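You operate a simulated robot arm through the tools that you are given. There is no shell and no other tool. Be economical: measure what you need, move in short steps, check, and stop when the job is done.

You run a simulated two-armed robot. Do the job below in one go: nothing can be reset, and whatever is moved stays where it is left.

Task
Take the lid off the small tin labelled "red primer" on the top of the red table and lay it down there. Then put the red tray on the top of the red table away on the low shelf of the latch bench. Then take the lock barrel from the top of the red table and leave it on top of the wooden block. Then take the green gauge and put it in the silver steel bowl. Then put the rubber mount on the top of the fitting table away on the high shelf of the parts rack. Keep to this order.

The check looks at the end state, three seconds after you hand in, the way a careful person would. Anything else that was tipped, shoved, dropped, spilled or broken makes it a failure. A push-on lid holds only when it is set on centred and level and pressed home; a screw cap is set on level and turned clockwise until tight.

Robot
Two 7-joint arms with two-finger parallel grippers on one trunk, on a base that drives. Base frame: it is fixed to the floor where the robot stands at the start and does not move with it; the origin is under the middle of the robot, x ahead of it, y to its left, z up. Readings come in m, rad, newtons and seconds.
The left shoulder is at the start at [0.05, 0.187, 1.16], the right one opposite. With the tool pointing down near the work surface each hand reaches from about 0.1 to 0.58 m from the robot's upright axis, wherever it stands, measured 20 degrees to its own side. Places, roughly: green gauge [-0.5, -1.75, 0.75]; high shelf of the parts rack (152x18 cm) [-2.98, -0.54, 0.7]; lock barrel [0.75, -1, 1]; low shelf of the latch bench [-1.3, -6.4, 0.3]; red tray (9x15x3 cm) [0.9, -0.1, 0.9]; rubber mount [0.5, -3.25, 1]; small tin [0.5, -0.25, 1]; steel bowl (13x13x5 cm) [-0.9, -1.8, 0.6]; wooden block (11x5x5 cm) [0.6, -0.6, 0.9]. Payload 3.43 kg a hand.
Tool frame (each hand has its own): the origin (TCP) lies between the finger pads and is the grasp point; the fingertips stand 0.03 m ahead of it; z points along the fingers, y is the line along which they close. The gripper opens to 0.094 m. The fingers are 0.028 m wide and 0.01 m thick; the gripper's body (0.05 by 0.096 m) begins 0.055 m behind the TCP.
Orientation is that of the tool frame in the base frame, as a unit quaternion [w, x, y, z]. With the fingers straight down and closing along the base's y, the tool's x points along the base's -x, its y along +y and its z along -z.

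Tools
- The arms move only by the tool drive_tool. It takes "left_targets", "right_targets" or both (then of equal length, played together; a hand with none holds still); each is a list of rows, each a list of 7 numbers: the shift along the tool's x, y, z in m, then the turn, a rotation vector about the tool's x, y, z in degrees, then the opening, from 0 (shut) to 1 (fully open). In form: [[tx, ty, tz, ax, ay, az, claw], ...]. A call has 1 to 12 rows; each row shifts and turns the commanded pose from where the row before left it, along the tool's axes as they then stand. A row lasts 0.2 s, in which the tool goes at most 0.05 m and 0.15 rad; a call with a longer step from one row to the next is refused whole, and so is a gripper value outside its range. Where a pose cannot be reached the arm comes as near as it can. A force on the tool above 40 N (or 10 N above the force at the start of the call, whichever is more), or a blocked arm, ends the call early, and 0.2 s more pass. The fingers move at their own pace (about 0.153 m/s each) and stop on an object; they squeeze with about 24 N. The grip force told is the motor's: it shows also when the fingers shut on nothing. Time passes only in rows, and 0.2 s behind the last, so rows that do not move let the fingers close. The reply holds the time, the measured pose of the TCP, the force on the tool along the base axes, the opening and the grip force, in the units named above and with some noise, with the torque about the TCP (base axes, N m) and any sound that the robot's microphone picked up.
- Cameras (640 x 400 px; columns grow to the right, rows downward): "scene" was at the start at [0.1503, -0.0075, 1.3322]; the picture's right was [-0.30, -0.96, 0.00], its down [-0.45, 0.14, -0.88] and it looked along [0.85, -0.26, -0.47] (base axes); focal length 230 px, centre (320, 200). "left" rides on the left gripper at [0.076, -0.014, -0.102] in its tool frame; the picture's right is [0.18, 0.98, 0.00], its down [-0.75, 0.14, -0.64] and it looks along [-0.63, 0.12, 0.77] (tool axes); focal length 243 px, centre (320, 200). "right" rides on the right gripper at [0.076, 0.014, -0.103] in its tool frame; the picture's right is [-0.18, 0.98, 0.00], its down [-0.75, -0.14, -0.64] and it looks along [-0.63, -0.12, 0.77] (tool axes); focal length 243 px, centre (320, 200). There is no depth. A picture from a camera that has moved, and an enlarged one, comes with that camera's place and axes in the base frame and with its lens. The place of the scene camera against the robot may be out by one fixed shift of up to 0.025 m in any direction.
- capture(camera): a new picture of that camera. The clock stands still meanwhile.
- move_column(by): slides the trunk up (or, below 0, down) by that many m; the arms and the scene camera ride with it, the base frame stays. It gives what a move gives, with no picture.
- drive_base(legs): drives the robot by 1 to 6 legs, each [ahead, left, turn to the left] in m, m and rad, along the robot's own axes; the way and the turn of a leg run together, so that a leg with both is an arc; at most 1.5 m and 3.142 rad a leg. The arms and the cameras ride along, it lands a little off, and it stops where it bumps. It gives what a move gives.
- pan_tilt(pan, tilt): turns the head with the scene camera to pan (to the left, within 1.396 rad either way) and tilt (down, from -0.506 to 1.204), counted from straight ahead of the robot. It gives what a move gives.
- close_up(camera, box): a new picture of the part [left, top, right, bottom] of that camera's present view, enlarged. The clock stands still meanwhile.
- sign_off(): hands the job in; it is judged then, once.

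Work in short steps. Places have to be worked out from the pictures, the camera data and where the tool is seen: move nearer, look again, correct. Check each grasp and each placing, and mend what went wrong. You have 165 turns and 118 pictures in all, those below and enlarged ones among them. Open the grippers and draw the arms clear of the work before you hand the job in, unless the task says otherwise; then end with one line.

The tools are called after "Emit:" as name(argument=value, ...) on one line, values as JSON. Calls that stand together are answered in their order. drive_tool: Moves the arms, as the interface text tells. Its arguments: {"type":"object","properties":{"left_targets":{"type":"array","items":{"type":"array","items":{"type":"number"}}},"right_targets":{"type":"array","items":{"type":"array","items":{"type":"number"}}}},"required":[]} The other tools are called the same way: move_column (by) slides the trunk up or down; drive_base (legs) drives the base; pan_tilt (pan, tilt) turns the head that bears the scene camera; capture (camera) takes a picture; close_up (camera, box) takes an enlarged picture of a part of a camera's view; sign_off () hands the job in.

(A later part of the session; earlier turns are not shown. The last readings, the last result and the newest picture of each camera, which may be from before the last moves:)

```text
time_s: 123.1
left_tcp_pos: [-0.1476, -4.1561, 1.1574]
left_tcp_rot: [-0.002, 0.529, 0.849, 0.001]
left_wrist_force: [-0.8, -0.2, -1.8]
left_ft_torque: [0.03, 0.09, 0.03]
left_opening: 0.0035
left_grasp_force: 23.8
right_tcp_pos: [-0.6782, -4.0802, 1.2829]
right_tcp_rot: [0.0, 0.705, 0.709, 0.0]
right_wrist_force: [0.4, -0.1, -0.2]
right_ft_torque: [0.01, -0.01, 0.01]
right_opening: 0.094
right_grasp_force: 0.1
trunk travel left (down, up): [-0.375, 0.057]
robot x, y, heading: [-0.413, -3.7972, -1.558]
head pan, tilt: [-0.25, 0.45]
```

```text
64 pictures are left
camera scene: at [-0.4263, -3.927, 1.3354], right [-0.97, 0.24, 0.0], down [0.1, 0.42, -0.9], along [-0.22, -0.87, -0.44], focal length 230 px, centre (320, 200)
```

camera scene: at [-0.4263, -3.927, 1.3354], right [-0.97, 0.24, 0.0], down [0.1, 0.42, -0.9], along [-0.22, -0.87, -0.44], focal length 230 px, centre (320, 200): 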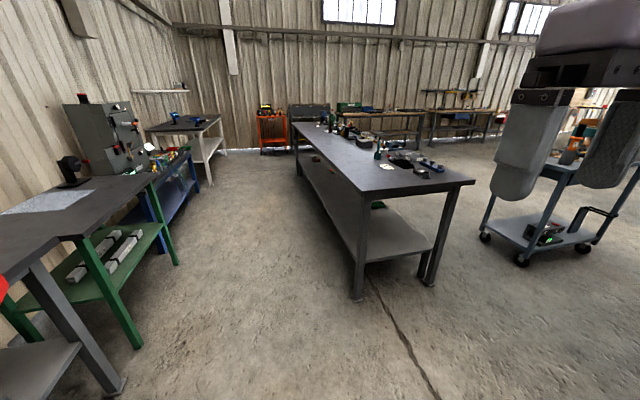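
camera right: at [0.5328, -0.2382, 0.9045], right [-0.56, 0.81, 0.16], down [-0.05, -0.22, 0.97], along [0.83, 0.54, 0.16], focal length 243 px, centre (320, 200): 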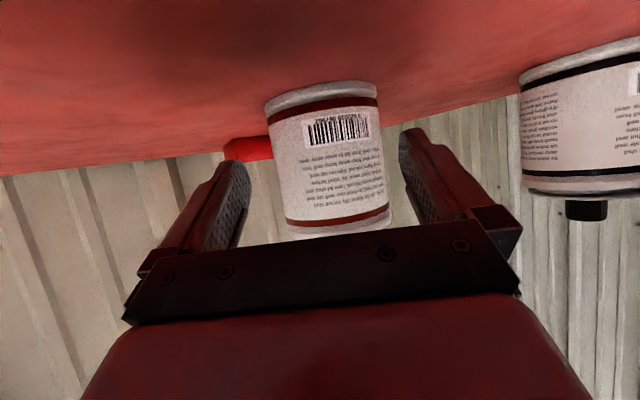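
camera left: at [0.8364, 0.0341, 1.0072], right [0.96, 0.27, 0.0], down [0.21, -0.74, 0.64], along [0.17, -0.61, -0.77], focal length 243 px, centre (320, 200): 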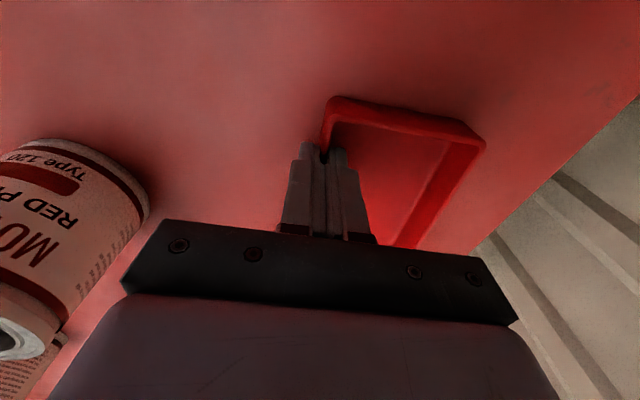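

The central bench runs y −5.0…−7.6, x −0.96…−1.56, with its low shelf at z≈0.3 – the latch bench. I rotate the held tray so that it will point ahead of the gripper when I face the bench.

Emit:
drive_tool(left_targets=[[0, 0, 0, 0, 0, 8.5, 0], [0, 0, 0, 0, 0, 8.5, 0], [0, 0, 0, 0, 0, 8.5, 0], [0, 0, 0, 0, 0, 8.5, 0], [0, 0, 0, 0, 0, 8.5, 0], [0, 0, 0, 0, 0, 8.5, 0], [0, 0, 0, 0, 0, 8.5, 0], [0, 0, 0, 0, 0, 8.5, 0], [0, 0, 0, 0, 0, 8.5, 0], [0, 0, 0, 0, 0, 8.5, 0], [0, 0, 0, 0, 0, 8.5, 0], [0, 0, 0, 0, 0, 8.5, 0]])

Emit:
drive_base(legs=[[1.5, 0.2, 0], [0.15, 0, 0], [0, 0, -1.58]])

```text
time_s: 125.7
left_tcp_pos: [-0.2046, -4.1062, 1.1447]
left_tcp_rot: [-0.001, 0.992, 0.124, -0.001]
left_wrist_force: [-0.2, -0.3, -1.9]
left_ft_torque: [0.06, -0.05, -0.03]
left_opening: 0.0033
left_grasp_force: 24.2
left hand out of reach, approached as far as the arm can: row 10, 11, 12
right_tcp_pos: [-0.6793, -4.0807, 1.281]
right_tcp_rot: [0.002, 0.705, 0.709, 0.0]
right_wrist_force: [-0.3, -0.1, 0.4]
right_ft_torque: [-0.02, 0.04, 0.0]
right_opening: 0.0942
right_grasp_force: 0.1
trunk travel left (down, up): [-0.375, 0.057]
robot x, y, heading: [-0.4105, -3.7976, -1.566]
head pan, tilt: [-0.25, 0.45]
```

```text
refused: leg 1 is longer than a leg can be; nothing moved
```

The tray now points about 14° left of straight ahead – good enough; I'll turn the base to suit. I drive down the aisle and turn to the bench.

Emit:
drive_base(legs=[[0.85, 0.11, 0], [0.85, 0.11, 0], [0, 0, -1.815]])

Emit:
pan_tilt(pan=0.0, tilt=0.8)

Emit:
capture(camera="scene")

```text
time_s: 138.7
left_tcp_pos: [-0.5269, -5.6168, 1.1446]
left_tcp_rot: [-0.001, 0.712, -0.702, 0.001]
left_wrist_force: [-0.2, -0.9, -2.5]
left_ft_torque: [-0.03, -0.06, 0.0]
left_opening: 0.0038
left_grasp_force: 24.5
right_tcp_pos: [-0.3904, -5.1606, 1.2819]
right_tcp_rot: [0.0, 0.993, -0.115, 0.0]
right_wrist_force: [0.2, -0.9, 0.5]
right_ft_torque: [0.04, -0.02, -0.04]
right_opening: 0.0937
right_grasp_force: 0.0
trunk travel left (down, up): [-0.375, 0.057]
robot x, y, heading: [-0.1821, -5.4928, 2.914]
head pan, tilt: [-0.25, 0.45]
```

```text
time_s: 139.5
left_tcp_pos: [-0.5261, -5.6171, 1.1447]
left_tcp_rot: [-0.002, 0.712, -0.702, 0.002]
left_wrist_force: [-0.3, 0.2, -1.8]
left_ft_torque: [-0.04, -0.12, 0.01]
left_opening: 0.0037
left_grasp_force: 24.2
right_tcp_pos: [-0.3908, -5.1596, 1.2815]
right_tcp_rot: [0.0, 0.993, -0.116, 0.0]
right_wrist_force: [0.8, -0.7, -0.1]
right_ft_torque: [0.03, 0.0, 0.03]
right_opening: 0.0941
right_grasp_force: 0.1
trunk travel left (down, up): [-0.375, 0.057]
robot x, y, heading: [-0.1817, -5.4881, 2.912]
head pan, tilt: [0.0, 0.799]
```

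```text
63 pictures are left
camera scene: at [-0.311, -5.4371, 1.305], right [0.23, 0.97, 0.0], down [0.7, -0.16, -0.7], along [-0.68, 0.16, -0.72], focal length 230 px, centre (320, 200)
```

scene: 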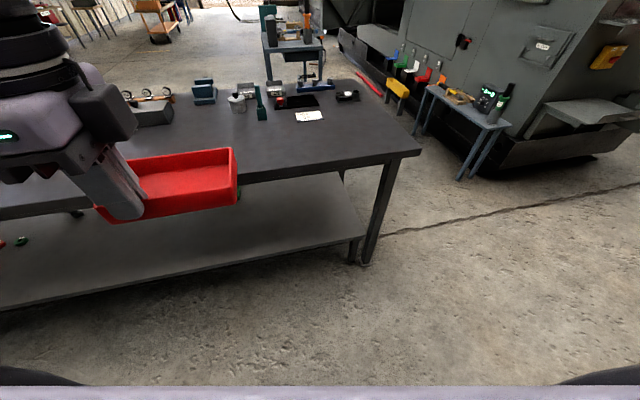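

The tray points straight at the bench and hangs level; shelf edge x≈−0.98, bench-top edge x≈−0.87. I lower the trunk fully and then the hand, before moving in.

Emit:
move_column(by=-0.37)

Emit:
drive_tool(left_targets=[[0, 0, 0.04, 0, 0, 0, 0], [0, 0, 0.04, 0, 0, 0, 0], [0, 0, 0.04, 0, 0, 0, 0], [0, 0, 0.04, 0, 0, 0, 0], [0, 0, 0.04, 0, 0, 0, 0], [0, 0, 0.04, 0, 0, 0, 0], [0, 0, 0.04, 0, 0, 0, 0], [0, 0, 0.04, 0, 0, 0, 0]])

Emit:
pan_tilt(pan=0.2, tilt=0.7)

Emit:
capture(camera="scene")

```text
time_s: 143.1
left_tcp_pos: [-0.5251, -5.6159, 0.7748]
left_tcp_rot: [-0.001, 0.712, -0.702, 0.001]
left_wrist_force: [0.9, 0.7, -1.1]
left_ft_torque: [-0.05, -0.07, -0.02]
left_opening: 0.0032
left_grasp_force: 23.5
right_tcp_pos: [-0.3911, -5.1606, 0.912]
right_tcp_rot: [0.0, 0.993, -0.117, -0.001]
right_wrist_force: [0.0, 0.0, 0.5]
right_ft_torque: [-0.02, -0.02, 0.01]
right_opening: 0.094
right_grasp_force: 0.0
trunk travel left (down, up): [-0.005, 0.427]
robot x, y, heading: [-0.1783, -5.4912, 2.912]
head pan, tilt: [0.0, 0.799]
```

```text
time_s: 144.9
left_tcp_pos: [-0.5045, -5.589, 0.4753]
left_tcp_rot: [-0.001, 0.712, -0.702, 0.001]
left_wrist_force: [0.3, 0.1, -2.7]
left_ft_torque: [-0.05, -0.11, -0.02]
left_opening: 0.0035
left_grasp_force: 24.5
left hand out of reach, approached as far as the arm can: row 3, 4
right_tcp_pos: [-0.3908, -5.1602, 0.9116]
right_tcp_rot: [-0.001, 0.993, -0.115, 0.0]
right_wrist_force: [0.2, 0.2, 0.7]
right_ft_torque: [0.03, -0.01, 0.01]
right_opening: 0.0941
right_grasp_force: 0.1
trunk travel left (down, up): [-0.005, 0.427]
robot x, y, heading: [-0.1822, -5.4899, 2.909]
head pan, tilt: [0.0, 0.799]
```

```text
time_s: 145.6
left_tcp_pos: [-0.5047, -5.5887, 0.4759]
left_tcp_rot: [-0.002, 0.712, -0.702, 0.0]
left_wrist_force: [0.2, 0.5, -1.5]
left_ft_torque: [-0.04, -0.09, -0.01]
left_opening: 0.0037
left_grasp_force: 23.9
right_tcp_pos: [-0.3914, -5.1594, 0.9119]
right_tcp_rot: [0.0, 0.993, -0.117, -0.001]
right_wrist_force: [-0.1, -0.5, 1.0]
right_ft_torque: [-0.01, -0.03, -0.04]
right_opening: 0.0939
right_grasp_force: 0.0
trunk travel left (down, up): [-0.005, 0.427]
robot x, y, heading: [-0.1797, -5.4903, 2.91]
head pan, tilt: [0.201, 0.7]
```

```text
62 pictures are left
camera scene: at [-0.3173, -5.453, 0.9432], right [0.03, 1.0, 0.0], down [0.64, -0.02, -0.76], along [-0.76, 0.02, -0.64], focal length 230 px, centre (320, 200)
```

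scene: 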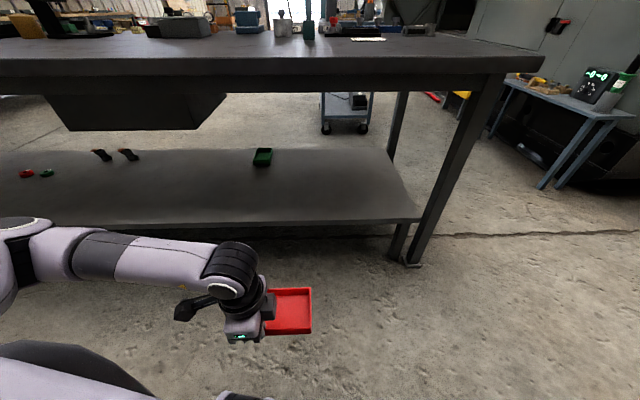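

The shelf area in front of me is free (only small items further back/left). I drive 0.3 m closer with the tray low.

Emit:
drive_base(legs=[[0.315, -0.03, 0]])

Emit:
drive_tool(left_targets=[[0, 0.04, 0, 0, 0, 0, 0], [0, 0.04, 0, 0, 0, 0, 0], [0, 0.04, 0, 0, 0, 0, 0], [0, 0.04, 0, 0, 0, 0, 0]])

Emit:
capture(camera="scene")

Emit:
capture(camera="left")

```text
time_s: 147.7
left_tcp_pos: [-0.8048, -5.4877, 0.4744]
left_tcp_rot: [-0.002, 0.712, -0.702, 0.002]
left_wrist_force: [0.0, 0.7, -1.3]
left_ft_torque: [-0.07, -0.09, 0.03]
left_opening: 0.0035
left_grasp_force: 23.8
right_tcp_pos: [-0.6897, -5.0596, 0.9118]
right_tcp_rot: [0.0, 0.993, -0.116, 0.0]
right_wrist_force: [-1.2, 0.1, -0.7]
right_ft_torque: [-0.01, -0.01, 0.02]
right_opening: 0.0938
right_grasp_force: 0.0
trunk travel left (down, up): [-0.005, 0.427]
robot x, y, heading: [-0.4823, -5.3834, 2.909]
head pan, tilt: [0.201, 0.7]
```

```text
time_s: 148.3
left_tcp_pos: [-0.7812, -5.4596, 0.4369]
left_tcp_rot: [-0.142, 0.721, -0.678, 0.029]
left_wrist_force: [-52.5, -52.2, 184.4]
left_ft_torque: [-3.11, 2.32, 0.01]
left_opening: 0.0076
left_grasp_force: 24.2
left hand out of reach, approached as far as the arm can: row 2
right_tcp_pos: [-0.6957, -5.0768, 0.9138]
right_tcp_rot: [-0.011, 0.994, -0.105, 0.001]
right_wrist_force: [0.7, -1.1, 1.3]
right_ft_torque: [0.12, 0.05, -0.03]
right_opening: 0.0938
right_grasp_force: 0.0
trunk travel left (down, up): [-0.005, 0.427]
robot x, y, heading: [-0.4788, -5.3883, 2.928]
head pan, tilt: [0.201, 0.7]
stopped in row 2 (left hand): the force on the tool passed its limit at 317 N (the readings are from after the stop); the commanded pose is now the measured one
```

```text
61 pictures are left
camera scene: at [-0.6176, -5.3681, 0.9398], right [0.01, 1.0, 0.02], down [0.65, 0.01, -0.76], along [-0.76, 0.02, -0.65], focal length 230 px, centre (320, 200)
```

scene: 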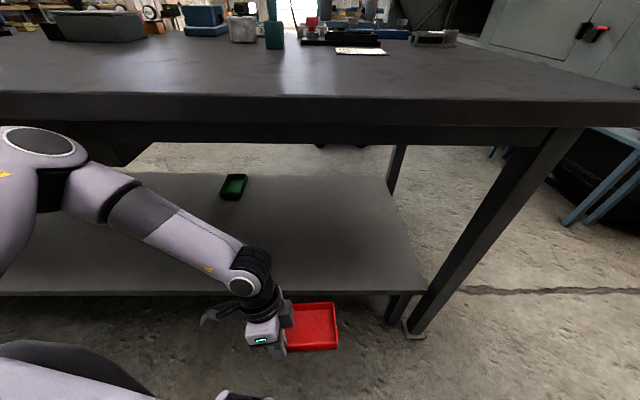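

```text
60 pictures are left
camera left: at [-0.7859, -5.5517, 0.5276], right [-0.94, -0.22, -0.27], down [-0.35, 0.63, 0.69], along [0.01, 0.74, -0.67], focal length 243 px, centre (320, 200)
```

left: 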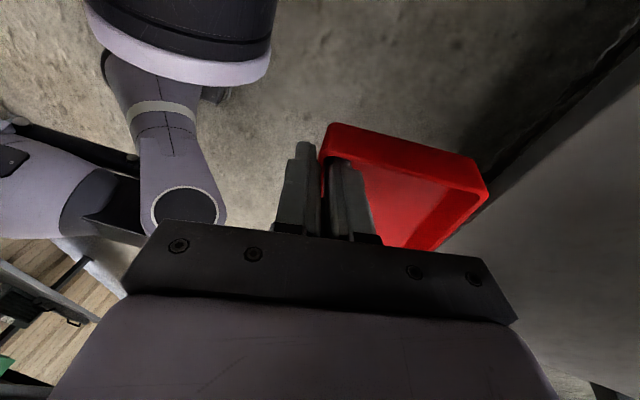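

The arm ran out of wrist range and the hand got pressed onto my own base. I lift off first, straightening the hand.

Emit:
drive_tool(left_targets=[[0, 0, -0.03, 0, 0, 0, 0], [0, 0, -0.03, 0, 0, 0, 0], [0, 0, -0.01, -7, 4.5, 1.3, 0], [0, 0, -0.01, -7, 4.5, 1.3, 0]])

Emit:
capture(camera="left")

```text
time_s: 149.5
left_tcp_pos: [-0.7809, -5.4891, 0.4511]
left_tcp_rot: [-0.008, 0.747, -0.664, 0.023]
left_wrist_force: [0.1, 0.5, -2.2]
left_ft_torque: [-0.08, -0.06, -0.02]
left_opening: 0.0039
left_grasp_force: 24.2
left hand out of reach, approached as far as the arm can: row 1, 2
right_tcp_pos: [-0.699, -5.0773, 0.9173]
right_tcp_rot: [-0.006, 0.995, -0.1, 0.0]
right_wrist_force: [0.2, -0.7, 1.2]
right_ft_torque: [0.11, 0.02, 0.01]
right_opening: 0.0937
right_grasp_force: 0.1
trunk travel left (down, up): [-0.005, 0.427]
robot x, y, heading: [-0.4781, -5.389, 2.942]
head pan, tilt: [0.201, 0.7]
stopped in row 4 (left hand): the arm was blocked; the commanded pose is now the measured one
```

```text
59 pictures are left
camera left: at [-0.7625, -5.5619, 0.5553], right [-0.95, -0.3, -0.04], down [-0.26, 0.74, 0.62], along [-0.16, 0.6, -0.79], focal length 243 px, centre (320, 200)
```

left: 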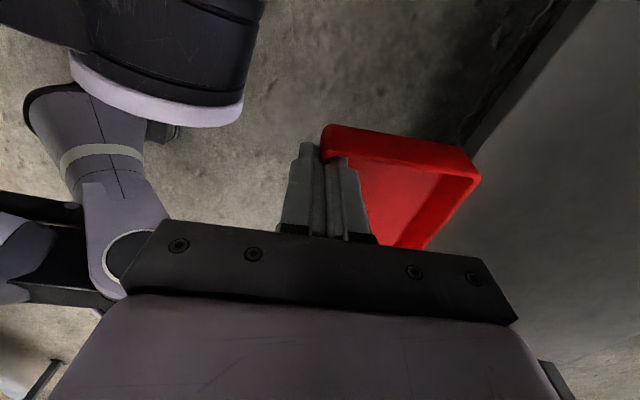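

The left elbow is probably under the bench-top edge. I back the base off and look.

Emit:
drive_base(legs=[[-0.2, 0, 0]])

Emit:
capture(camera="scene")

```text
time_s: 151.1
left_tcp_pos: [-0.5891, -5.5213, 0.4546]
left_tcp_rot: [0.0, 0.742, -0.67, 0.018]
left_wrist_force: [0.6, -0.6, -1.9]
left_ft_torque: [-0.07, -0.1, -0.02]
left_opening: 0.0039
left_grasp_force: 23.6
right_tcp_pos: [-0.4988, -5.1097, 0.913]
right_tcp_rot: [0.0, 0.995, -0.101, -0.001]
right_wrist_force: [0.3, -0.3, -0.6]
right_ft_torque: [0.0, 0.01, -0.01]
right_opening: 0.094
right_grasp_force: 0.0
trunk travel left (down, up): [-0.005, 0.427]
robot x, y, heading: [-0.279, -5.4317, 2.936]
head pan, tilt: [0.201, 0.7]
```

```text
58 pictures are left
camera scene: at [-0.4178, -5.3993, 0.9432], right [0.0, 1.0, 0.0], down [0.64, 0.0, -0.76], along [-0.76, 0.0, -0.64], focal length 230 px, centre (320, 200)
```

scene: 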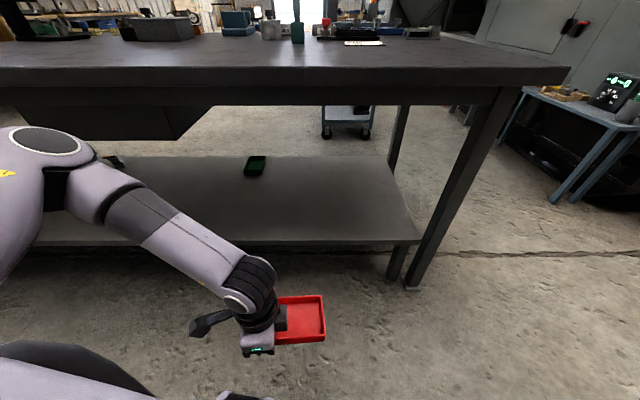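

Nothing on the bench was disturbed. New plan: put the tray briefly on the free bench-top edge and regrip its long wall with the hand pitched 45° forward, so the arm can reach under the bench with the tray level. First raise trunk and hand and turn the tool back to neutral.

Emit:
move_column(by=0.37)

Emit:
drive_tool(left_targets=[[0, 0, -0.025, 0, 0, -7.9, 0], [0, 0, -0.025, 0, 0, -7.9, 0], [0, 0, -0.025, 0, 0, -7.9, 0], [0, 0, -0.025, 0, 0, -7.9, 0], [0, 0, -0.025, 0, 0, -7.9, 0], [0, 0, -0.025, 0, 0, -7.9, 0], [0, 0, -0.025, 0, 0, -7.9, 0], [0, 0, -0.025, 0, 0, -7.9, 0], [0, 0, -0.025, 0, 0, -7.9, 0]])

Emit:
capture(camera="scene")

```text
time_s: 154.7
left_tcp_pos: [-0.5896, -5.5221, 0.8243]
left_tcp_rot: [0.001, 0.742, -0.67, 0.018]
left_wrist_force: [-0.7, -0.9, -2.0]
left_ft_torque: [-0.08, -0.07, 0.02]
left_opening: 0.0038
left_grasp_force: 24.5
right_tcp_pos: [-0.4998, -5.1099, 1.2821]
right_tcp_rot: [-0.001, 0.995, -0.101, -0.001]
right_wrist_force: [-0.6, 0.1, -0.1]
right_ft_torque: [-0.03, -0.01, -0.02]
right_opening: 0.0941
right_grasp_force: 0.1
trunk travel left (down, up): [-0.375, 0.057]
robot x, y, heading: [-0.2804, -5.4324, 2.94]
head pan, tilt: [0.201, 0.7]
```

```text
time_s: 156.7
left_tcp_pos: [-0.5946, -5.5178, 1.0507]
left_tcp_rot: [0.011, 0.994, -0.112, 0.013]
left_wrist_force: [0.0, 0.4, -1.5]
left_ft_torque: [0.03, -0.1, 0.02]
left_opening: 0.0038
left_grasp_force: 23.8
right_tcp_pos: [-0.4995, -5.1097, 1.2829]
right_tcp_rot: [-0.001, 0.995, -0.101, -0.001]
right_wrist_force: [0.7, 0.0, 0.0]
right_ft_torque: [-0.01, -0.04, -0.04]
right_opening: 0.094
right_grasp_force: 0.0
trunk travel left (down, up): [-0.375, 0.057]
robot x, y, heading: [-0.2817, -5.4284, 2.939]
head pan, tilt: [0.201, 0.7]
```

```text
57 pictures are left
camera scene: at [-0.4177, -5.3993, 1.3132], right [0.0, 1.0, 0.0], down [0.64, 0.0, -0.76], along [-0.76, 0.0, -0.64], focal length 230 px, centre (320, 200)
```

scene: 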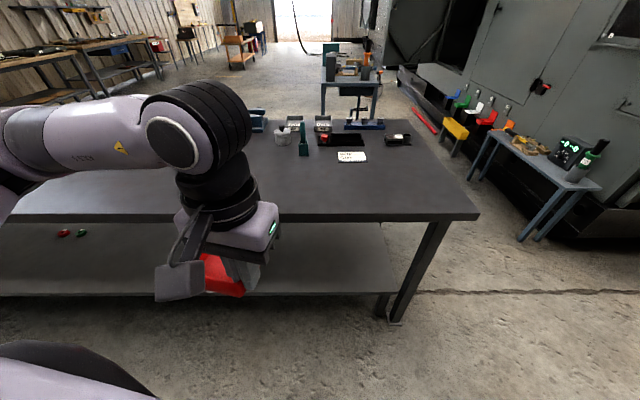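

Good. I drive 0.2 m forward and extend the tray over the empty edge of the bench top.

Emit:
drive_base(legs=[[0.2, 0, 0]])

Emit:
drive_tool(left_targets=[[-0.0425, 0, 0, 1.1, -1.6, 0, 0], [-0.0425, 0, 0, 0, 0, 0, 0], [-0.0425, 0, 0, 0, 0, 0, 0], [-0.0425, 0, 0, 0, 0, 0, 0], [0, 0, 0.04, 0, 0, 0, 0], [0, 0, 0.04, 0, 0, 0, 0], [0, 0, 0.03, 0, 0, 0, 0]])

Emit:
capture(camera="scene")

```text
time_s: 158.3
left_tcp_pos: [-0.7907, -5.4759, 1.0493]
left_tcp_rot: [0.011, 0.993, -0.113, 0.013]
left_wrist_force: [-0.5, 0.5, -2.0]
left_ft_torque: [0.05, -0.06, -0.01]
left_opening: 0.0038
left_grasp_force: 24.4
right_tcp_pos: [-0.6957, -5.0691, 1.282]
right_tcp_rot: [-0.001, 0.995, -0.102, -0.001]
right_wrist_force: [-0.9, -0.5, 0.6]
right_ft_torque: [0.01, -0.02, -0.05]
right_opening: 0.0941
right_grasp_force: 0.1
trunk travel left (down, up): [-0.375, 0.057]
robot x, y, heading: [-0.4774, -5.3879, 2.939]
head pan, tilt: [0.201, 0.7]
```

```text
time_s: 159.9
left_tcp_pos: [-0.9576, -5.4363, 0.939]
left_tcp_rot: [0.0, 0.993, -0.114, 0.001]
left_wrist_force: [0.5, -0.4, -1.5]
left_ft_torque: [0.02, -0.09, -0.03]
left_opening: 0.0038
left_grasp_force: 24.5
right_tcp_pos: [-0.6945, -5.0695, 1.2823]
right_tcp_rot: [-0.002, 0.995, -0.102, -0.001]
right_wrist_force: [1.0, -0.7, -0.8]
right_ft_torque: [-0.03, 0.03, 0.03]
right_opening: 0.0939
right_grasp_force: 0.0
trunk travel left (down, up): [-0.375, 0.057]
robot x, y, heading: [-0.4746, -5.3884, 2.94]
head pan, tilt: [0.201, 0.7]
```

```text
56 pictures are left
camera scene: at [-0.6142, -5.3587, 1.3132], right [0.0, 1.0, 0.0], down [0.64, 0.0, -0.76], along [-0.76, 0.0, -0.64], focal length 230 px, centre (320, 200)
```

scene: 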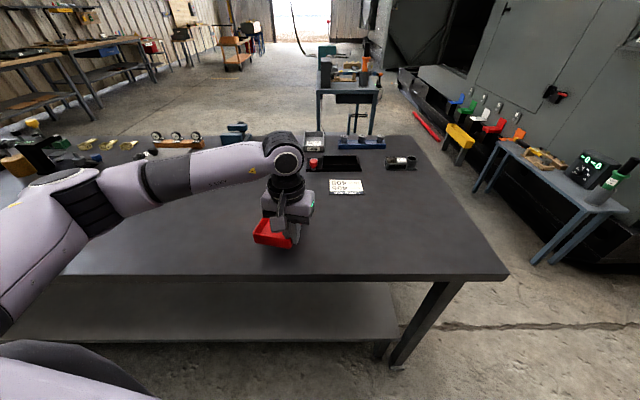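

Well over the bench. I lower in small steps till it touches.

Emit:
drive_tool(left_targets=[[0, 0, 0.015, 0, 0, 0, 0], [0, 0, 0.008, 0, 0, 0, 0], [0, 0, 0.005, 0, 0, 0, 0], [0, 0, 0.004, 0, 0, 0, 0]])

```text
time_s: 160.9
left_tcp_pos: [-0.9566, -5.4376, 0.9055]
left_tcp_rot: [0.0, 0.994, -0.114, 0.001]
left_wrist_force: [-0.5, 0.0, -2.0]
left_ft_torque: [0.05, -0.1, -0.02]
left_opening: 0.0037
left_grasp_force: 23.9
right_tcp_pos: [-0.6944, -5.0692, 1.2828]
right_tcp_rot: [-0.002, 0.995, -0.102, -0.001]
right_wrist_force: [0.1, 0.0, -0.6]
right_ft_torque: [0.03, 0.0, 0.03]
right_opening: 0.094
right_grasp_force: 0.0
trunk travel left (down, up): [-0.375, 0.057]
robot x, y, heading: [-0.4777, -5.3891, 2.936]
head pan, tilt: [0.201, 0.7]
```

Emit:
drive_tool(left_targets=[[0, 0, 0.004, 0, 0, 0, 0], [0, 0, 0.004, 0, 0, 0, 0], [0, 0, 0.004, 0, 0, 0, 0], [0, 0, 0.004, 0, 0, 0, 0], [0, 0, 0.004, 0, 0, 0, 0]])

```text
time_s: 162.1
left_tcp_pos: [-0.9573, -5.4366, 0.8943]
left_tcp_rot: [-0.003, 0.994, -0.113, -0.004]
left_wrist_force: [3.5, -2.1, 16.0]
left_ft_torque: [-0.4, -0.58, 0.02]
left_opening: 0.0038
left_grasp_force: 23.8
right_tcp_pos: [-0.6945, -5.069, 1.2832]
right_tcp_rot: [0.0, 0.995, -0.1, -0.002]
right_wrist_force: [-1.6, 0.3, 0.1]
right_ft_torque: [0.0, -0.03, 0.0]
right_opening: 0.0938
right_grasp_force: 0.0
trunk travel left (down, up): [-0.375, 0.057]
robot x, y, heading: [-0.4784, -5.3896, 2.94]
head pan, tilt: [0.201, 0.7]
stopped in row 5 (left hand): the force on the tool passed its limit at 43 N (the readings are from after the stop); the commanded pose is now the measured one
```

Contact: bench top ≈0.857. I release, rise 6 cm, shift back and pitch the hand 45° forward.

Emit:
drive_tool(left_targets=[[0, 0, -0.001, 0, 0, 0, 0.35], [0, 0, 0, 0, 0, 0, 0.35], [0, 0, -0.03, 0, 0, 0, 0.35], [0, 0, -0.03, 0, 0, 0, 0.35], [0.015, 0, 0, 0, -7.5, 0, 0.35], [0, 0, 0, 0, -7.5, 0, 0.35], [0, 0, 0, 0, -7.5, 0, 0.35], [0, 0, 0, 0, -7.5, 0, 0.35], [0, 0, 0, 0, -7.5, 0, 0.35], [0, 0, 0, 0, -7.5, 0, 0.35]])

Emit:
capture(camera="left")

Emit:
close_up(camera="scene", box=[200, 160, 380, 272])

```text
time_s: 164.3
left_tcp_pos: [-0.943, -5.4416, 0.9531]
left_tcp_rot: [-0.045, 0.916, -0.103, -0.385]
left_wrist_force: [0.0, 0.4, -0.2]
left_ft_torque: [0.0, 0.03, 0.0]
left_opening: 0.033
left_grasp_force: 0.0
right_tcp_pos: [-0.6957, -5.0689, 1.2814]
right_tcp_rot: [-0.001, 0.995, -0.102, -0.001]
right_wrist_force: [-0.3, -0.8, 0.1]
right_ft_torque: [0.01, -0.03, -0.02]
right_opening: 0.0941
right_grasp_force: 0.1
trunk travel left (down, up): [-0.375, 0.057]
robot x, y, heading: [-0.4779, -5.3896, 2.935]
head pan, tilt: [0.201, 0.7]
```

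```text
55 pictures are left
camera left: at [-0.8171, -5.4567, 0.9706], right [-0.09, -0.99, -0.14], down [-0.1, -0.13, 0.99], along [-0.99, 0.11, -0.09], focal length 243 px, centre (320, 200)
```

left: 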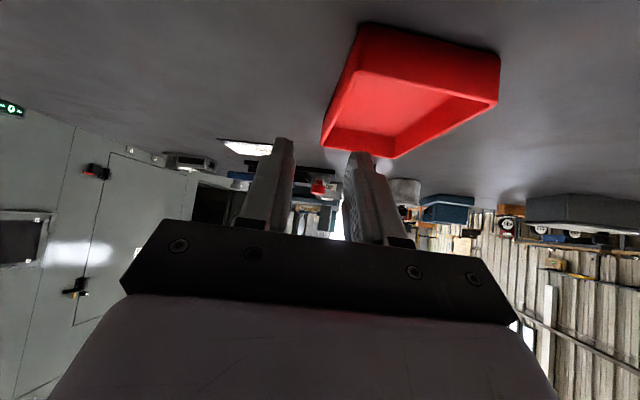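

```text
3.56 times, centred on (290, 216) of scene
camera zoom: at [-0.6139, -5.3588, 1.3132], right [0.0, 1.0, 0.0], down [0.64, 0.0, -0.76], along [-0.76, 0.0, -0.64], focal length 817 px, centre (427, 143)
```

zoom: 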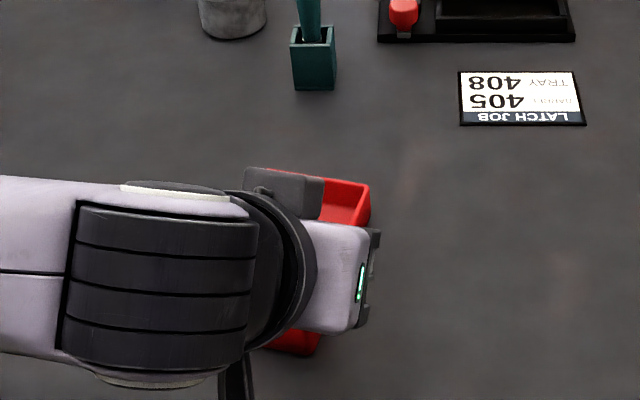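

A "LATCH JOB" card confirms the bench. The tray slipped a bit in the earlier bump; its wall's near end is at x≈−0.944. I shift 1.5 cm sideways, 3.7 cm forward, go down and look before closing.

Emit:
drive_tool(left_targets=[[-0.026, 0.015, 0.026, 0, 0, 0, 0.35], [0.0212, 0, 0.0212, 0, 0, 0, 0.35], [0.014, 0, 0.014, 0, 0, 0, 0.35]])

Emit:
capture(camera="left")

```text
time_s: 165.1
left_tcp_pos: [-0.9831, -5.4472, 0.9037]
left_tcp_rot: [-0.046, 0.917, -0.104, -0.383]
left_wrist_force: [0.4, -0.4, 0.1]
left_ft_torque: [-0.05, -0.02, -0.03]
left_opening: 0.0329
left_grasp_force: 0.1
right_tcp_pos: [-0.6947, -5.0697, 1.2821]
right_tcp_rot: [-0.001, 0.995, -0.101, -0.001]
right_wrist_force: [-0.7, -0.1, -0.1]
right_ft_torque: [0.0, 0.02, 0.03]
right_opening: 0.0938
right_grasp_force: 0.1
trunk travel left (down, up): [-0.375, 0.057]
robot x, y, heading: [-0.4798, -5.3913, 2.934]
head pan, tilt: [0.201, 0.7]
```

```text
53 pictures are left
camera left: at [-0.8568, -5.4624, 0.9212], right [-0.09, -0.99, -0.13], down [-0.1, -0.12, 0.99], along [-0.99, 0.11, -0.09], focal length 243 px, centre (320, 200)
```

left: 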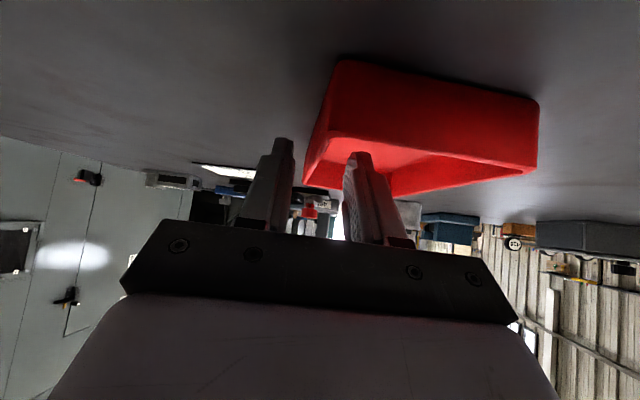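

The wall sits between the fingers. Down another cm, then close.

Emit:
drive_tool(left_targets=[[0.007, 0, 0.007, 0, 0, 0, 0.35], [0, 0, 0, 0, 0, 0, 0], [0, 0, 0, 0, 0, 0, 0], [0, 0, 0, 0, 0, 0, 0]])

Emit:
drive_tool(left_targets=[[-0.02, 0, -0.02, 0, 0, 0, 0], [-0.02, 0, -0.02, 0, 0, 0, 0], [-0.025, 0, -0.025, 0, 0, 0, 0]])

Emit:
capture(camera="left")

Emit:
capture(camera="scene")

```text
time_s: 166.1
left_tcp_pos: [-0.9837, -5.4459, 0.8951]
left_tcp_rot: [-0.045, 0.916, -0.103, -0.385]
left_wrist_force: [-1.7, 0.0, 10.3]
left_ft_torque: [0.11, 0.21, -0.05]
left_opening: 0.0076
left_grasp_force: 23.8
right_tcp_pos: [-0.6958, -5.0684, 1.2829]
right_tcp_rot: [-0.001, 0.995, -0.1, 0.0]
right_wrist_force: [-0.5, -1.3, -0.3]
right_ft_torque: [-0.02, -0.04, 0.0]
right_opening: 0.0941
right_grasp_force: 0.1
trunk travel left (down, up): [-0.375, 0.057]
robot x, y, heading: [-0.475, -5.3896, 2.941]
head pan, tilt: [0.201, 0.7]
```

```text
time_s: 166.9
left_tcp_pos: [-0.9808, -5.4486, 0.9853]
left_tcp_rot: [-0.045, 0.917, -0.103, -0.382]
left_wrist_force: [-0.5, -0.1, -2.0]
left_ft_torque: [0.09, -0.07, 0.02]
left_opening: 0.0078
left_grasp_force: 24.3
right_tcp_pos: [-0.6947, -5.0687, 1.2819]
right_tcp_rot: [0.0, 0.995, -0.101, 0.0]
right_wrist_force: [-0.7, -0.5, 0.9]
right_ft_torque: [0.03, 0.0, -0.03]
right_opening: 0.094
right_grasp_force: 0.0
trunk travel left (down, up): [-0.375, 0.057]
robot x, y, heading: [-0.4763, -5.3871, 2.937]
head pan, tilt: [0.201, 0.7]
```

```text
52 pictures are left
camera left: at [-0.8555, -5.4634, 1.0025], right [-0.09, -0.99, -0.13], down [-0.11, -0.12, 0.99], along [-0.99, 0.11, -0.09], focal length 243 px, centre (320, 200)
```

left: 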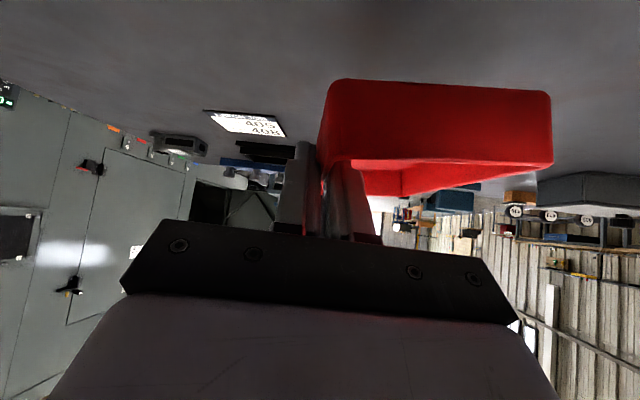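

```text
51 pictures are left
camera scene: at [-0.6138, -5.3586, 1.3132], right [0.0, 1.0, 0.0], down [0.64, 0.0, -0.77], along [-0.77, 0.0, -0.64], focal length 230 px, centre (320, 200)
```

scene: 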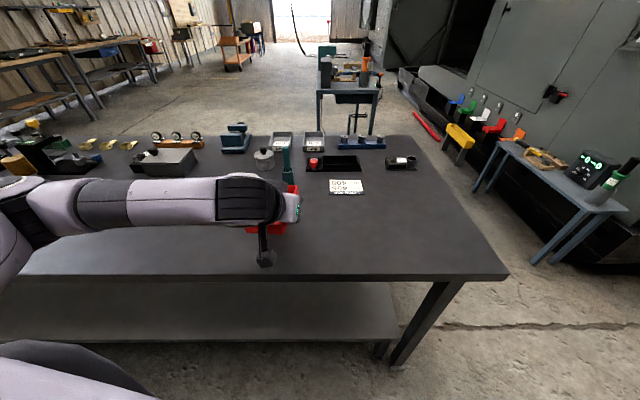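

The tray is regripped and level. I back off, retract the arm, and lower the trunk.

Emit:
drive_base(legs=[[-0.22, 0, 0]])

Emit:
drive_tool(left_targets=[[0.026, 0, -0.026, 0, 0, 0, 0], [0.026, 0, -0.026, 0, 0, 0, 0], [0.026, 0, -0.026, 0, 0, 0, 0]])

Emit:
move_column(by=-0.37)

Emit:
drive_tool(left_targets=[[0.025, 0, 0.025, 0, 0, 0, 0], [0.025, 0, 0.025, 0, 0, 0, 0], [0.025, 0, 0.025, 0, 0, 0, 0], [0.025, 0, 0.025, 0, 0, 0, 0], [0.02, 0, 0.02, 0, 0, 0, 0]])

Emit:
capture(camera="scene")

```text
time_s: 168.6
left_tcp_pos: [-0.7673, -5.4917, 0.9833]
left_tcp_rot: [-0.045, 0.917, -0.104, -0.382]
left_wrist_force: [-0.3, -0.2, -0.9]
left_ft_torque: [0.03, -0.08, -0.02]
left_opening: 0.0076
left_grasp_force: 23.9
right_tcp_pos: [-0.4804, -5.1132, 1.2823]
right_tcp_rot: [-0.001, 0.995, -0.101, -0.002]
right_wrist_force: [0.1, -0.5, 0.8]
right_ft_torque: [-0.04, 0.01, -0.02]
right_opening: 0.094
right_grasp_force: 0.0
trunk travel left (down, up): [-0.375, 0.057]
robot x, y, heading: [-0.2563, -5.4367, 2.94]
head pan, tilt: [0.201, 0.7]
```

```text
time_s: 169.3
left_tcp_pos: [-0.6669, -5.5117, 0.9831]
left_tcp_rot: [-0.044, 0.917, -0.104, -0.382]
left_wrist_force: [-0.2, 0.8, -1.3]
left_ft_torque: [0.05, -0.07, 0.0]
left_opening: 0.0081
left_grasp_force: 24.3
left hand out of reach, approached as far as the arm can: row 3
right_tcp_pos: [-0.4808, -5.1131, 1.2821]
right_tcp_rot: [-0.001, 0.995, -0.102, 0.0]
right_wrist_force: [0.5, -0.2, 0.5]
right_ft_torque: [0.0, 0.02, -0.04]
right_opening: 0.0938
right_grasp_force: 0.1
trunk travel left (down, up): [-0.375, 0.057]
robot x, y, heading: [-0.258, -5.4328, 2.935]
head pan, tilt: [0.201, 0.7]
```

```text
time_s: 172.9
left_tcp_pos: [-0.6676, -5.5111, 0.6124]
left_tcp_rot: [-0.045, 0.917, -0.104, -0.382]
left_wrist_force: [0.0, 0.6, -2.3]
left_ft_torque: [0.07, -0.05, 0.02]
left_opening: 0.008
left_grasp_force: 23.9
right_tcp_pos: [-0.4815, -5.1145, 0.9125]
right_tcp_rot: [-0.001, 0.995, -0.101, 0.0]
right_wrist_force: [0.9, 0.0, 0.0]
right_ft_torque: [0.01, -0.02, 0.0]
right_opening: 0.0938
right_grasp_force: 0.1
trunk travel left (down, up): [-0.005, 0.427]
robot x, y, heading: [-0.2629, -5.4364, 2.936]
head pan, tilt: [0.201, 0.7]
```

```text
time_s: 174.1
left_tcp_pos: [-0.6682, -5.5007, 0.4484]
left_tcp_rot: [-0.042, 0.918, -0.102, -0.38]
left_wrist_force: [0.4, -0.3, -1.1]
left_ft_torque: [0.06, -0.06, -0.04]
left_opening: 0.0081
left_grasp_force: 23.7
left hand out of reach, approached as far as the arm can: row 5
right_tcp_pos: [-0.4821, -5.114, 0.9131]
right_tcp_rot: [0.0, 0.995, -0.101, 0.0]
right_wrist_force: [-0.1, 0.1, -0.3]
right_ft_torque: [0.01, 0.03, 0.0]
right_opening: 0.0939
right_grasp_force: 0.0
trunk travel left (down, up): [-0.005, 0.427]
robot x, y, heading: [-0.2601, -5.4342, 2.936]
head pan, tilt: [0.201, 0.7]
```

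```text
50 pictures are left
camera scene: at [-0.4, -5.4031, 0.9433], right [0.0, 1.0, 0.0], down [0.64, 0.0, -0.76], along [-0.76, 0.0, -0.64], focal length 230 px, centre (320, 200)
```

scene: 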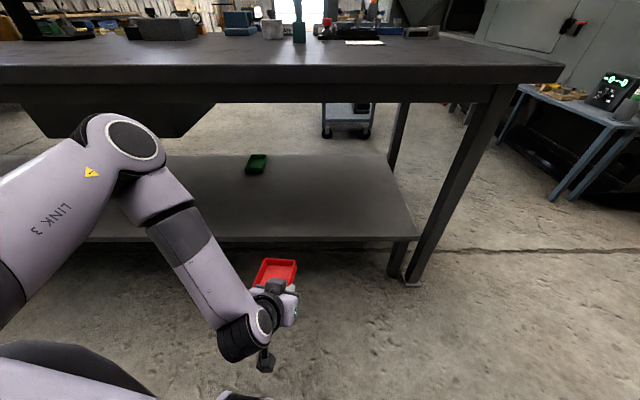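

I extend the hand forward first (which straightens the elbow), then move the base in slightly.

Emit:
drive_tool(left_targets=[[-0.0283, 0, 0.0283, 0, 0, 0, 0], [-0.0283, 0, 0.0283, 0, 0, 0, 0], [-0.0283, 0, 0.0283, 0, 0, 0, 0], [-0.0283, 0, 0.0283, 0, 0, 0, 0], [-0.0283, 0, 0.0283, 0, 0, 0, 0]])

Emit:
capture(camera="scene")

```text
time_s: 175.3
left_tcp_pos: [-0.8624, -5.4574, 0.4493]
left_tcp_rot: [-0.045, 0.917, -0.103, -0.382]
left_wrist_force: [0.3, -0.3, -1.4]
left_ft_torque: [0.08, -0.05, 0.0]
left_opening: 0.0078
left_grasp_force: 24.3
right_tcp_pos: [-0.4811, -5.1146, 0.9126]
right_tcp_rot: [-0.001, 0.995, -0.101, -0.001]
right_wrist_force: [-0.8, -0.7, 0.0]
right_ft_torque: [0.0, 0.03, 0.01]
right_opening: 0.0939
right_grasp_force: 0.1
trunk travel left (down, up): [-0.005, 0.427]
robot x, y, heading: [-0.2597, -5.4334, 2.937]
head pan, tilt: [0.201, 0.7]
```

```text
49 pictures are left
camera scene: at [-0.4, -5.4031, 0.9432], right [0.0, 1.0, 0.0], down [0.64, 0.0, -0.76], along [-0.76, 0.0, -0.64], focal length 230 px, centre (320, 200)
```

scene: 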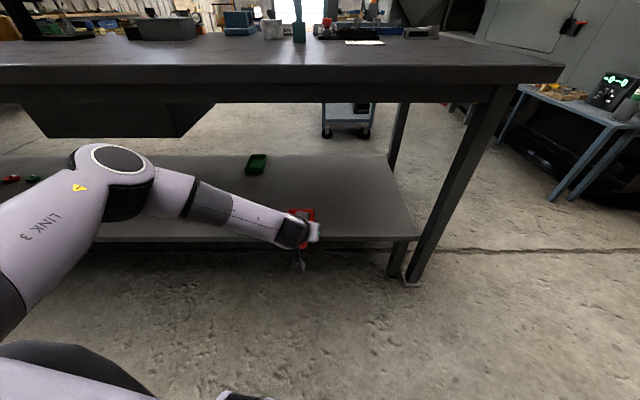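

Very good reach. Base 0.1 m closer, then another 7 cm with the arm.

Emit:
drive_base(legs=[[0.1, 0, 0]])

Emit:
drive_tool(left_targets=[[-0.027, 0, 0.027, 0, 0, 0, 0], [-0.027, 0, 0.027, 0, 0, 0, 0], [0.015, 0, 0.015, 0, 0, 0, 0], [0.015, 0, 0.015, 0, 0, 0, 0]])

Emit:
capture(camera="scene")

Emit:
capture(camera="left")

```text
time_s: 176.5
left_tcp_pos: [-0.9603, -5.4363, 0.4498]
left_tcp_rot: [-0.045, 0.917, -0.103, -0.382]
left_wrist_force: [-0.9, -0.5, -2.1]
left_ft_torque: [0.08, -0.09, 0.02]
left_opening: 0.0079
left_grasp_force: 24.2
right_tcp_pos: [-0.5787, -5.093, 0.9125]
right_tcp_rot: [0.0, 0.995, -0.102, 0.0]
right_wrist_force: [-0.5, 0.0, 0.4]
right_ft_torque: [-0.03, 0.0, -0.02]
right_opening: 0.094
right_grasp_force: 0.1
trunk travel left (down, up): [-0.005, 0.427]
robot x, y, heading: [-0.3543, -5.4126, 2.935]
head pan, tilt: [0.201, 0.7]
```

```text
time_s: 177.5
left_tcp_pos: [-1.0351, -5.4188, 0.407]
left_tcp_rot: [-0.045, 0.917, -0.104, -0.382]
left_wrist_force: [-0.5, -0.7, -2.0]
left_ft_torque: [0.06, 0.0, 0.01]
left_opening: 0.0079
left_grasp_force: 24.3
right_tcp_pos: [-0.5788, -5.0924, 0.9119]
right_tcp_rot: [0.0, 0.995, -0.102, -0.001]
right_wrist_force: [0.6, -0.2, 0.0]
right_ft_torque: [-0.01, 0.01, 0.03]
right_opening: 0.0941
right_grasp_force: 0.1
trunk travel left (down, up): [-0.005, 0.427]
robot x, y, heading: [-0.3564, -5.412, 2.938]
head pan, tilt: [0.201, 0.7]
```

```text
48 pictures are left
camera scene: at [-0.4974, -5.3827, 0.9432], right [0.0, 1.0, 0.0], down [0.64, 0.0, -0.76], along [-0.76, 0.0, -0.64], focal length 230 px, centre (320, 200)
```

scene: 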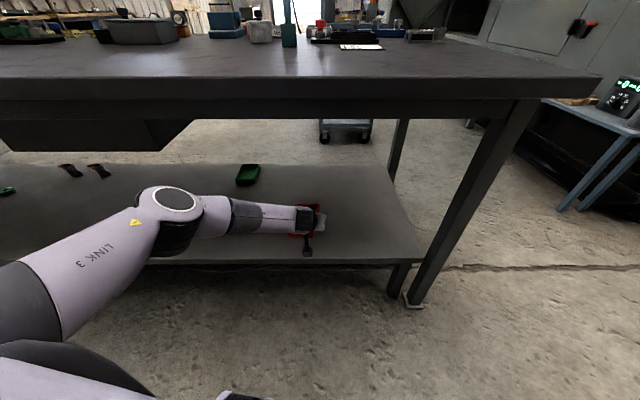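

```text
47 pictures are left
camera left: at [-0.9093, -5.4343, 0.4245], right [-0.1, -0.99, -0.13], down [-0.11, -0.12, 0.99], along [-0.99, 0.11, -0.09], focal length 243 px, centre (320, 200)
```

left: 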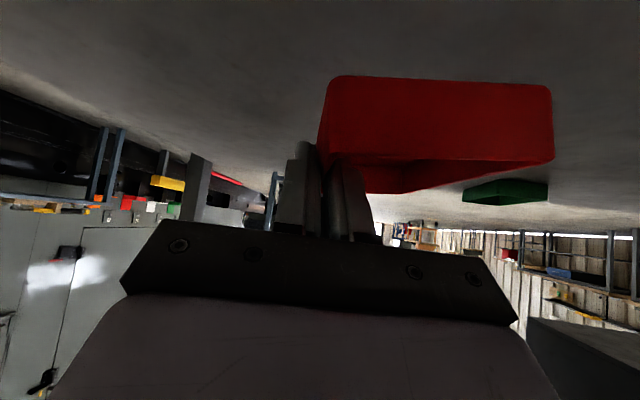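

Tray is over the shelf with ~4 cm margin. 2 cm further in and then down to contact.

Emit:
drive_tool(left_targets=[[-0.0141, 0, 0.0141, 0, 0, 0, 0], [0.0141, 0, 0.0141, 0, 0, 0, 0], [0.01, 0, 0.01, 0, 0, 0, 0], [0.006, 0, 0.006, 0, 0, 0, 0], [0.004, 0, 0.004, 0, 0, 0, 0], [0.003, 0, 0.003, 0, 0, 0, 0], [0.003, 0, 0.003, 0, 0, 0, 0]])

```text
time_s: 179.1
left_tcp_pos: [-1.0539, -5.4141, 0.3586]
left_tcp_rot: [-0.045, 0.918, -0.104, -0.381]
left_wrist_force: [0.4, 0.0, -1.2]
left_ft_torque: [0.07, -0.06, 0.0]
left_opening: 0.0077
left_grasp_force: 23.8
left hand out of reach, approached as far as the arm can: row 6, 7
right_tcp_pos: [-0.5785, -5.0932, 0.9125]
right_tcp_rot: [-0.001, 0.995, -0.103, -0.001]
right_wrist_force: [0.3, 0.1, -0.5]
right_ft_torque: [0.01, -0.03, -0.03]
right_opening: 0.0938
right_grasp_force: 0.0
trunk travel left (down, up): [-0.005, 0.427]
robot x, y, heading: [-0.3593, -5.4168, 2.938]
head pan, tilt: [0.201, 0.7]
```

Near the reach limit; I move the base 4 cm closer and keep lowering.

Emit:
drive_base(legs=[[0.04, 0, 0]])

Emit:
drive_tool(left_targets=[[0.006, 0, 0.001, 0, 0, 0, 0], [0.004, 0, 0.004, 0, 0, 0, 0], [0.003, 0, 0.003, 0, 0, 0, 0], [0.003, 0, 0.003, 0, 0, 0, 0], [0.003, 0, 0.003, 0, 0, 0, 0]])

Emit:
capture(camera="left")

```text
time_s: 180.0
left_tcp_pos: [-1.0938, -5.4075, 0.3588]
left_tcp_rot: [-0.045, 0.917, -0.104, -0.382]
left_wrist_force: [0.2, 0.1, -1.5]
left_ft_torque: [0.01, -0.04, 0.02]
left_opening: 0.0077
left_grasp_force: 24.2
right_tcp_pos: [-0.6167, -5.0854, 0.9118]
right_tcp_rot: [-0.002, 0.995, -0.102, -0.001]
right_wrist_force: [-0.3, -0.1, 0.4]
right_ft_torque: [-0.01, 0.02, 0.01]
right_opening: 0.0941
right_grasp_force: 0.0
trunk travel left (down, up): [-0.005, 0.427]
robot x, y, heading: [-0.3979, -5.4051, 2.936]
head pan, tilt: [0.201, 0.7]
```

```text
time_s: 181.2
left_tcp_pos: [-1.0869, -5.4095, 0.3475]
left_tcp_rot: [-0.045, 0.917, -0.104, -0.382]
left_wrist_force: [0.1, 0.4, -1.4]
left_ft_torque: [0.05, 0.01, 0.01]
left_opening: 0.0078
left_grasp_force: 24.8
left hand out of reach, approached as far as the arm can: row 2, 3, 4, 5
right_tcp_pos: [-0.6163, -5.0844, 0.9122]
right_tcp_rot: [-0.002, 0.995, -0.102, -0.001]
right_wrist_force: [-0.4, 0.2, -0.6]
right_ft_torque: [0.0, 0.0, 0.0]
right_opening: 0.0941
right_grasp_force: 0.1
trunk travel left (down, up): [-0.005, 0.427]
robot x, y, heading: [-0.3985, -5.4064, 2.94]
head pan, tilt: [0.201, 0.7]
```

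```text
46 pictures are left
camera left: at [-0.9612, -5.4256, 0.366], right [-0.09, -0.99, -0.13], down [-0.11, -0.12, 0.99], along [-0.99, 0.11, -0.09], focal length 243 px, centre (320, 200)
```

left: 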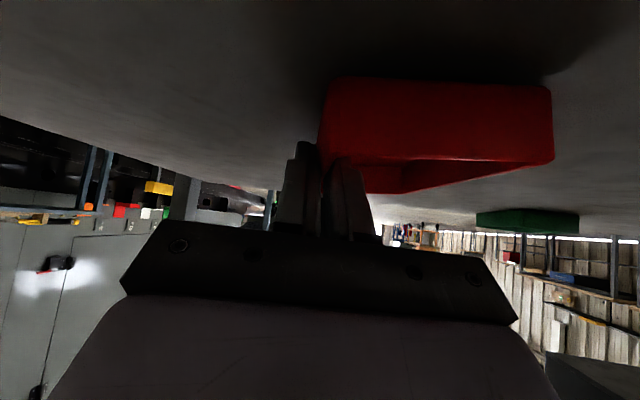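

Too far out again; I draw the hand back 5 cm (still well on the shelf) and lower.

Emit:
drive_tool(left_targets=[[0.018, 0, -0.018, 0, 0, 0, 0], [0.018, 0, -0.018, 0, 0, 0, 0], [0.004, 0, 0.004, 0, 0, 0, 0], [0.003, 0, 0.003, 0, 0, 0, 0], [0.003, 0, 0.003, 0, 0, 0, 0], [0.003, 0, 0.003, 0, 0, 0, 0]])

```text
time_s: 182.6
left_tcp_pos: [-1.0393, -5.42, 0.3352]
left_tcp_rot: [-0.045, 0.915, -0.104, -0.386]
left_wrist_force: [5.6, -1.4, 24.0]
left_ft_torque: [-0.07, -0.22, -0.03]
left_opening: 0.0076
left_grasp_force: 24.0
right_tcp_pos: [-0.6157, -5.086, 0.9132]
right_tcp_rot: [0.0, 0.995, -0.102, -0.002]
right_wrist_force: [0.3, 0.5, -0.1]
right_ft_torque: [0.02, -0.01, -0.02]
right_opening: 0.0939
right_grasp_force: 0.1
trunk travel left (down, up): [-0.005, 0.427]
robot x, y, heading: [-0.3965, -5.4084, 2.94]
head pan, tilt: [0.201, 0.7]
```

Contact (24 N) on the shelf. I open, rise and draw back out.

Emit:
drive_tool(left_targets=[[-0.001, 0, -0.001, 0, 0, 0, 0.3], [0, 0, 0, 0, 0, 0, 0.3], [-0.02, 0, -0.02, 0, 0, 0, 0.3], [-0.025, 0, -0.025, 0, 0, 0, 0.3], [0.025, 0, -0.025, 0, 0, 0, 0.3], [0.0283, 0, -0.0283, 0, 0, 0, 0.3], [0.0283, 0, -0.0283, 0, 0, 0, 0.3], [0.0283, 0, -0.0283, 0, 0, 0, 0.3]])

Emit:
capture(camera="scene")

```text
time_s: 184.4
left_tcp_pos: [-0.8876, -5.4531, 0.3965]
left_tcp_rot: [-0.041, 0.918, -0.103, -0.381]
left_wrist_force: [-0.5, 0.0, -0.1]
left_ft_torque: [0.0, -0.01, 0.02]
left_opening: 0.0286
left_grasp_force: 0.0
left hand out of reach, approached as far as the arm can: row 8
right_tcp_pos: [-0.6167, -5.0852, 0.9124]
right_tcp_rot: [-0.001, 0.995, -0.102, -0.002]
right_wrist_force: [0.5, -0.6, 0.6]
right_ft_torque: [-0.01, 0.0, -0.02]
right_opening: 0.094
right_grasp_force: 0.0
trunk travel left (down, up): [-0.005, 0.427]
robot x, y, heading: [-0.4004, -5.4052, 2.935]
head pan, tilt: [0.201, 0.7]
```

```text
45 pictures are left
camera scene: at [-0.536, -5.3747, 0.9432], right [0.0, 1.0, 0.0], down [0.64, 0.0, -0.76], along [-0.76, 0.0, -0.64], focal length 230 px, centre (320, 200)
```

scene: 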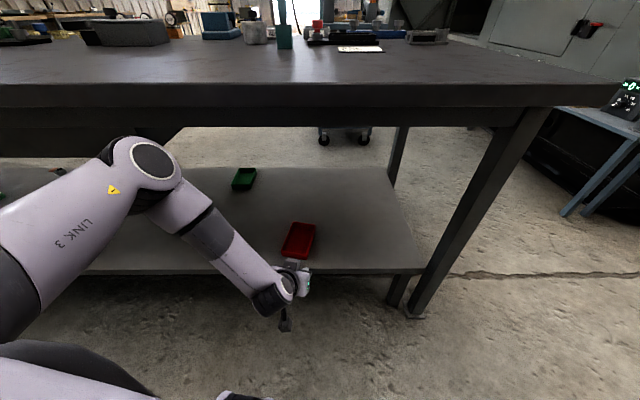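

The tray lies flat on the low shelf. I back away, raise the trunk and bring the left hand back to pointing down.

Emit:
drive_base(legs=[[-0.35, 0, 0]])

Emit:
move_column(by=0.38)

Emit:
drive_tool(left_targets=[[-0.02, 0, -0.02, 0, 7.5, 0, 1], [-0.02, 0, -0.02, 0, 7.5, 0, 1], [-0.02, 0, -0.02, 0, 7.5, 0, 1], [0, 0, -0.04, 0, 7.5, 0, 1], [0, 0, -0.04, 0, 7.5, 0, 1], [0, 0, -0.04, 0, 7.5, 0, 1], [0, 0, -0.04, 0, 0, 0, 1], [0, 0, -0.04, 0, 0, 0, 1], [0, 0, -0.04, 0, 0, 0, 1]])

```text
time_s: 186.6
left_tcp_pos: [-0.5429, -5.5246, 0.3962]
left_tcp_rot: [-0.042, 0.918, -0.103, -0.381]
left_wrist_force: [0.2, -1.0, -0.2]
left_ft_torque: [-0.02, -0.03, 0.01]
left_opening: 0.0284
left_grasp_force: 0.1
right_tcp_pos: [-0.2726, -5.1563, 0.9117]
right_tcp_rot: [-0.001, 0.995, -0.102, -0.001]
right_wrist_force: [-0.5, 0.4, 0.1]
right_ft_torque: [0.02, 0.0, 0.01]
right_opening: 0.0939
right_grasp_force: 0.0
trunk travel left (down, up): [-0.005, 0.427]
robot x, y, heading: [-0.0548, -5.483, 2.939]
head pan, tilt: [0.201, 0.7]
```

```text
time_s: 190.3
left_tcp_pos: [-0.5439, -5.5248, 0.7776]
left_tcp_rot: [-0.042, 0.918, -0.103, -0.38]
left_wrist_force: [0.4, -0.4, -0.7]
left_ft_torque: [0.0, 0.03, 0.04]
left_opening: 0.0283
left_grasp_force: 0.0
right_tcp_pos: [-0.2732, -5.1574, 1.2911]
right_tcp_rot: [0.0, 0.995, -0.102, 0.0]
right_wrist_force: [0.3, -0.3, -0.9]
right_ft_torque: [0.01, 0.02, 0.04]
right_opening: 0.094
right_grasp_force: 0.2
trunk travel left (down, up): [-0.385, 0.047]
robot x, y, heading: [-0.0534, -5.4816, 2.931]
head pan, tilt: [0.201, 0.7]
```

```text
time_s: 192.3
left_tcp_pos: [-0.5242, -5.5278, 1.0971]
left_tcp_rot: [0.001, 0.994, -0.112, 0.001]
left_wrist_force: [-0.2, 0.5, 0.4]
left_ft_torque: [0.0, 0.01, 0.04]
left_opening: 0.0942
left_grasp_force: 0.0
right_tcp_pos: [-0.2734, -5.157, 1.2914]
right_tcp_rot: [-0.001, 0.995, -0.103, -0.001]
right_wrist_force: [-0.7, 0.1, -0.5]
right_ft_torque: [0.0, -0.01, 0.01]
right_opening: 0.094
right_grasp_force: 0.1
trunk travel left (down, up): [-0.385, 0.047]
robot x, y, heading: [-0.0542, -5.4794, 2.938]
head pan, tilt: [0.201, 0.7]
```

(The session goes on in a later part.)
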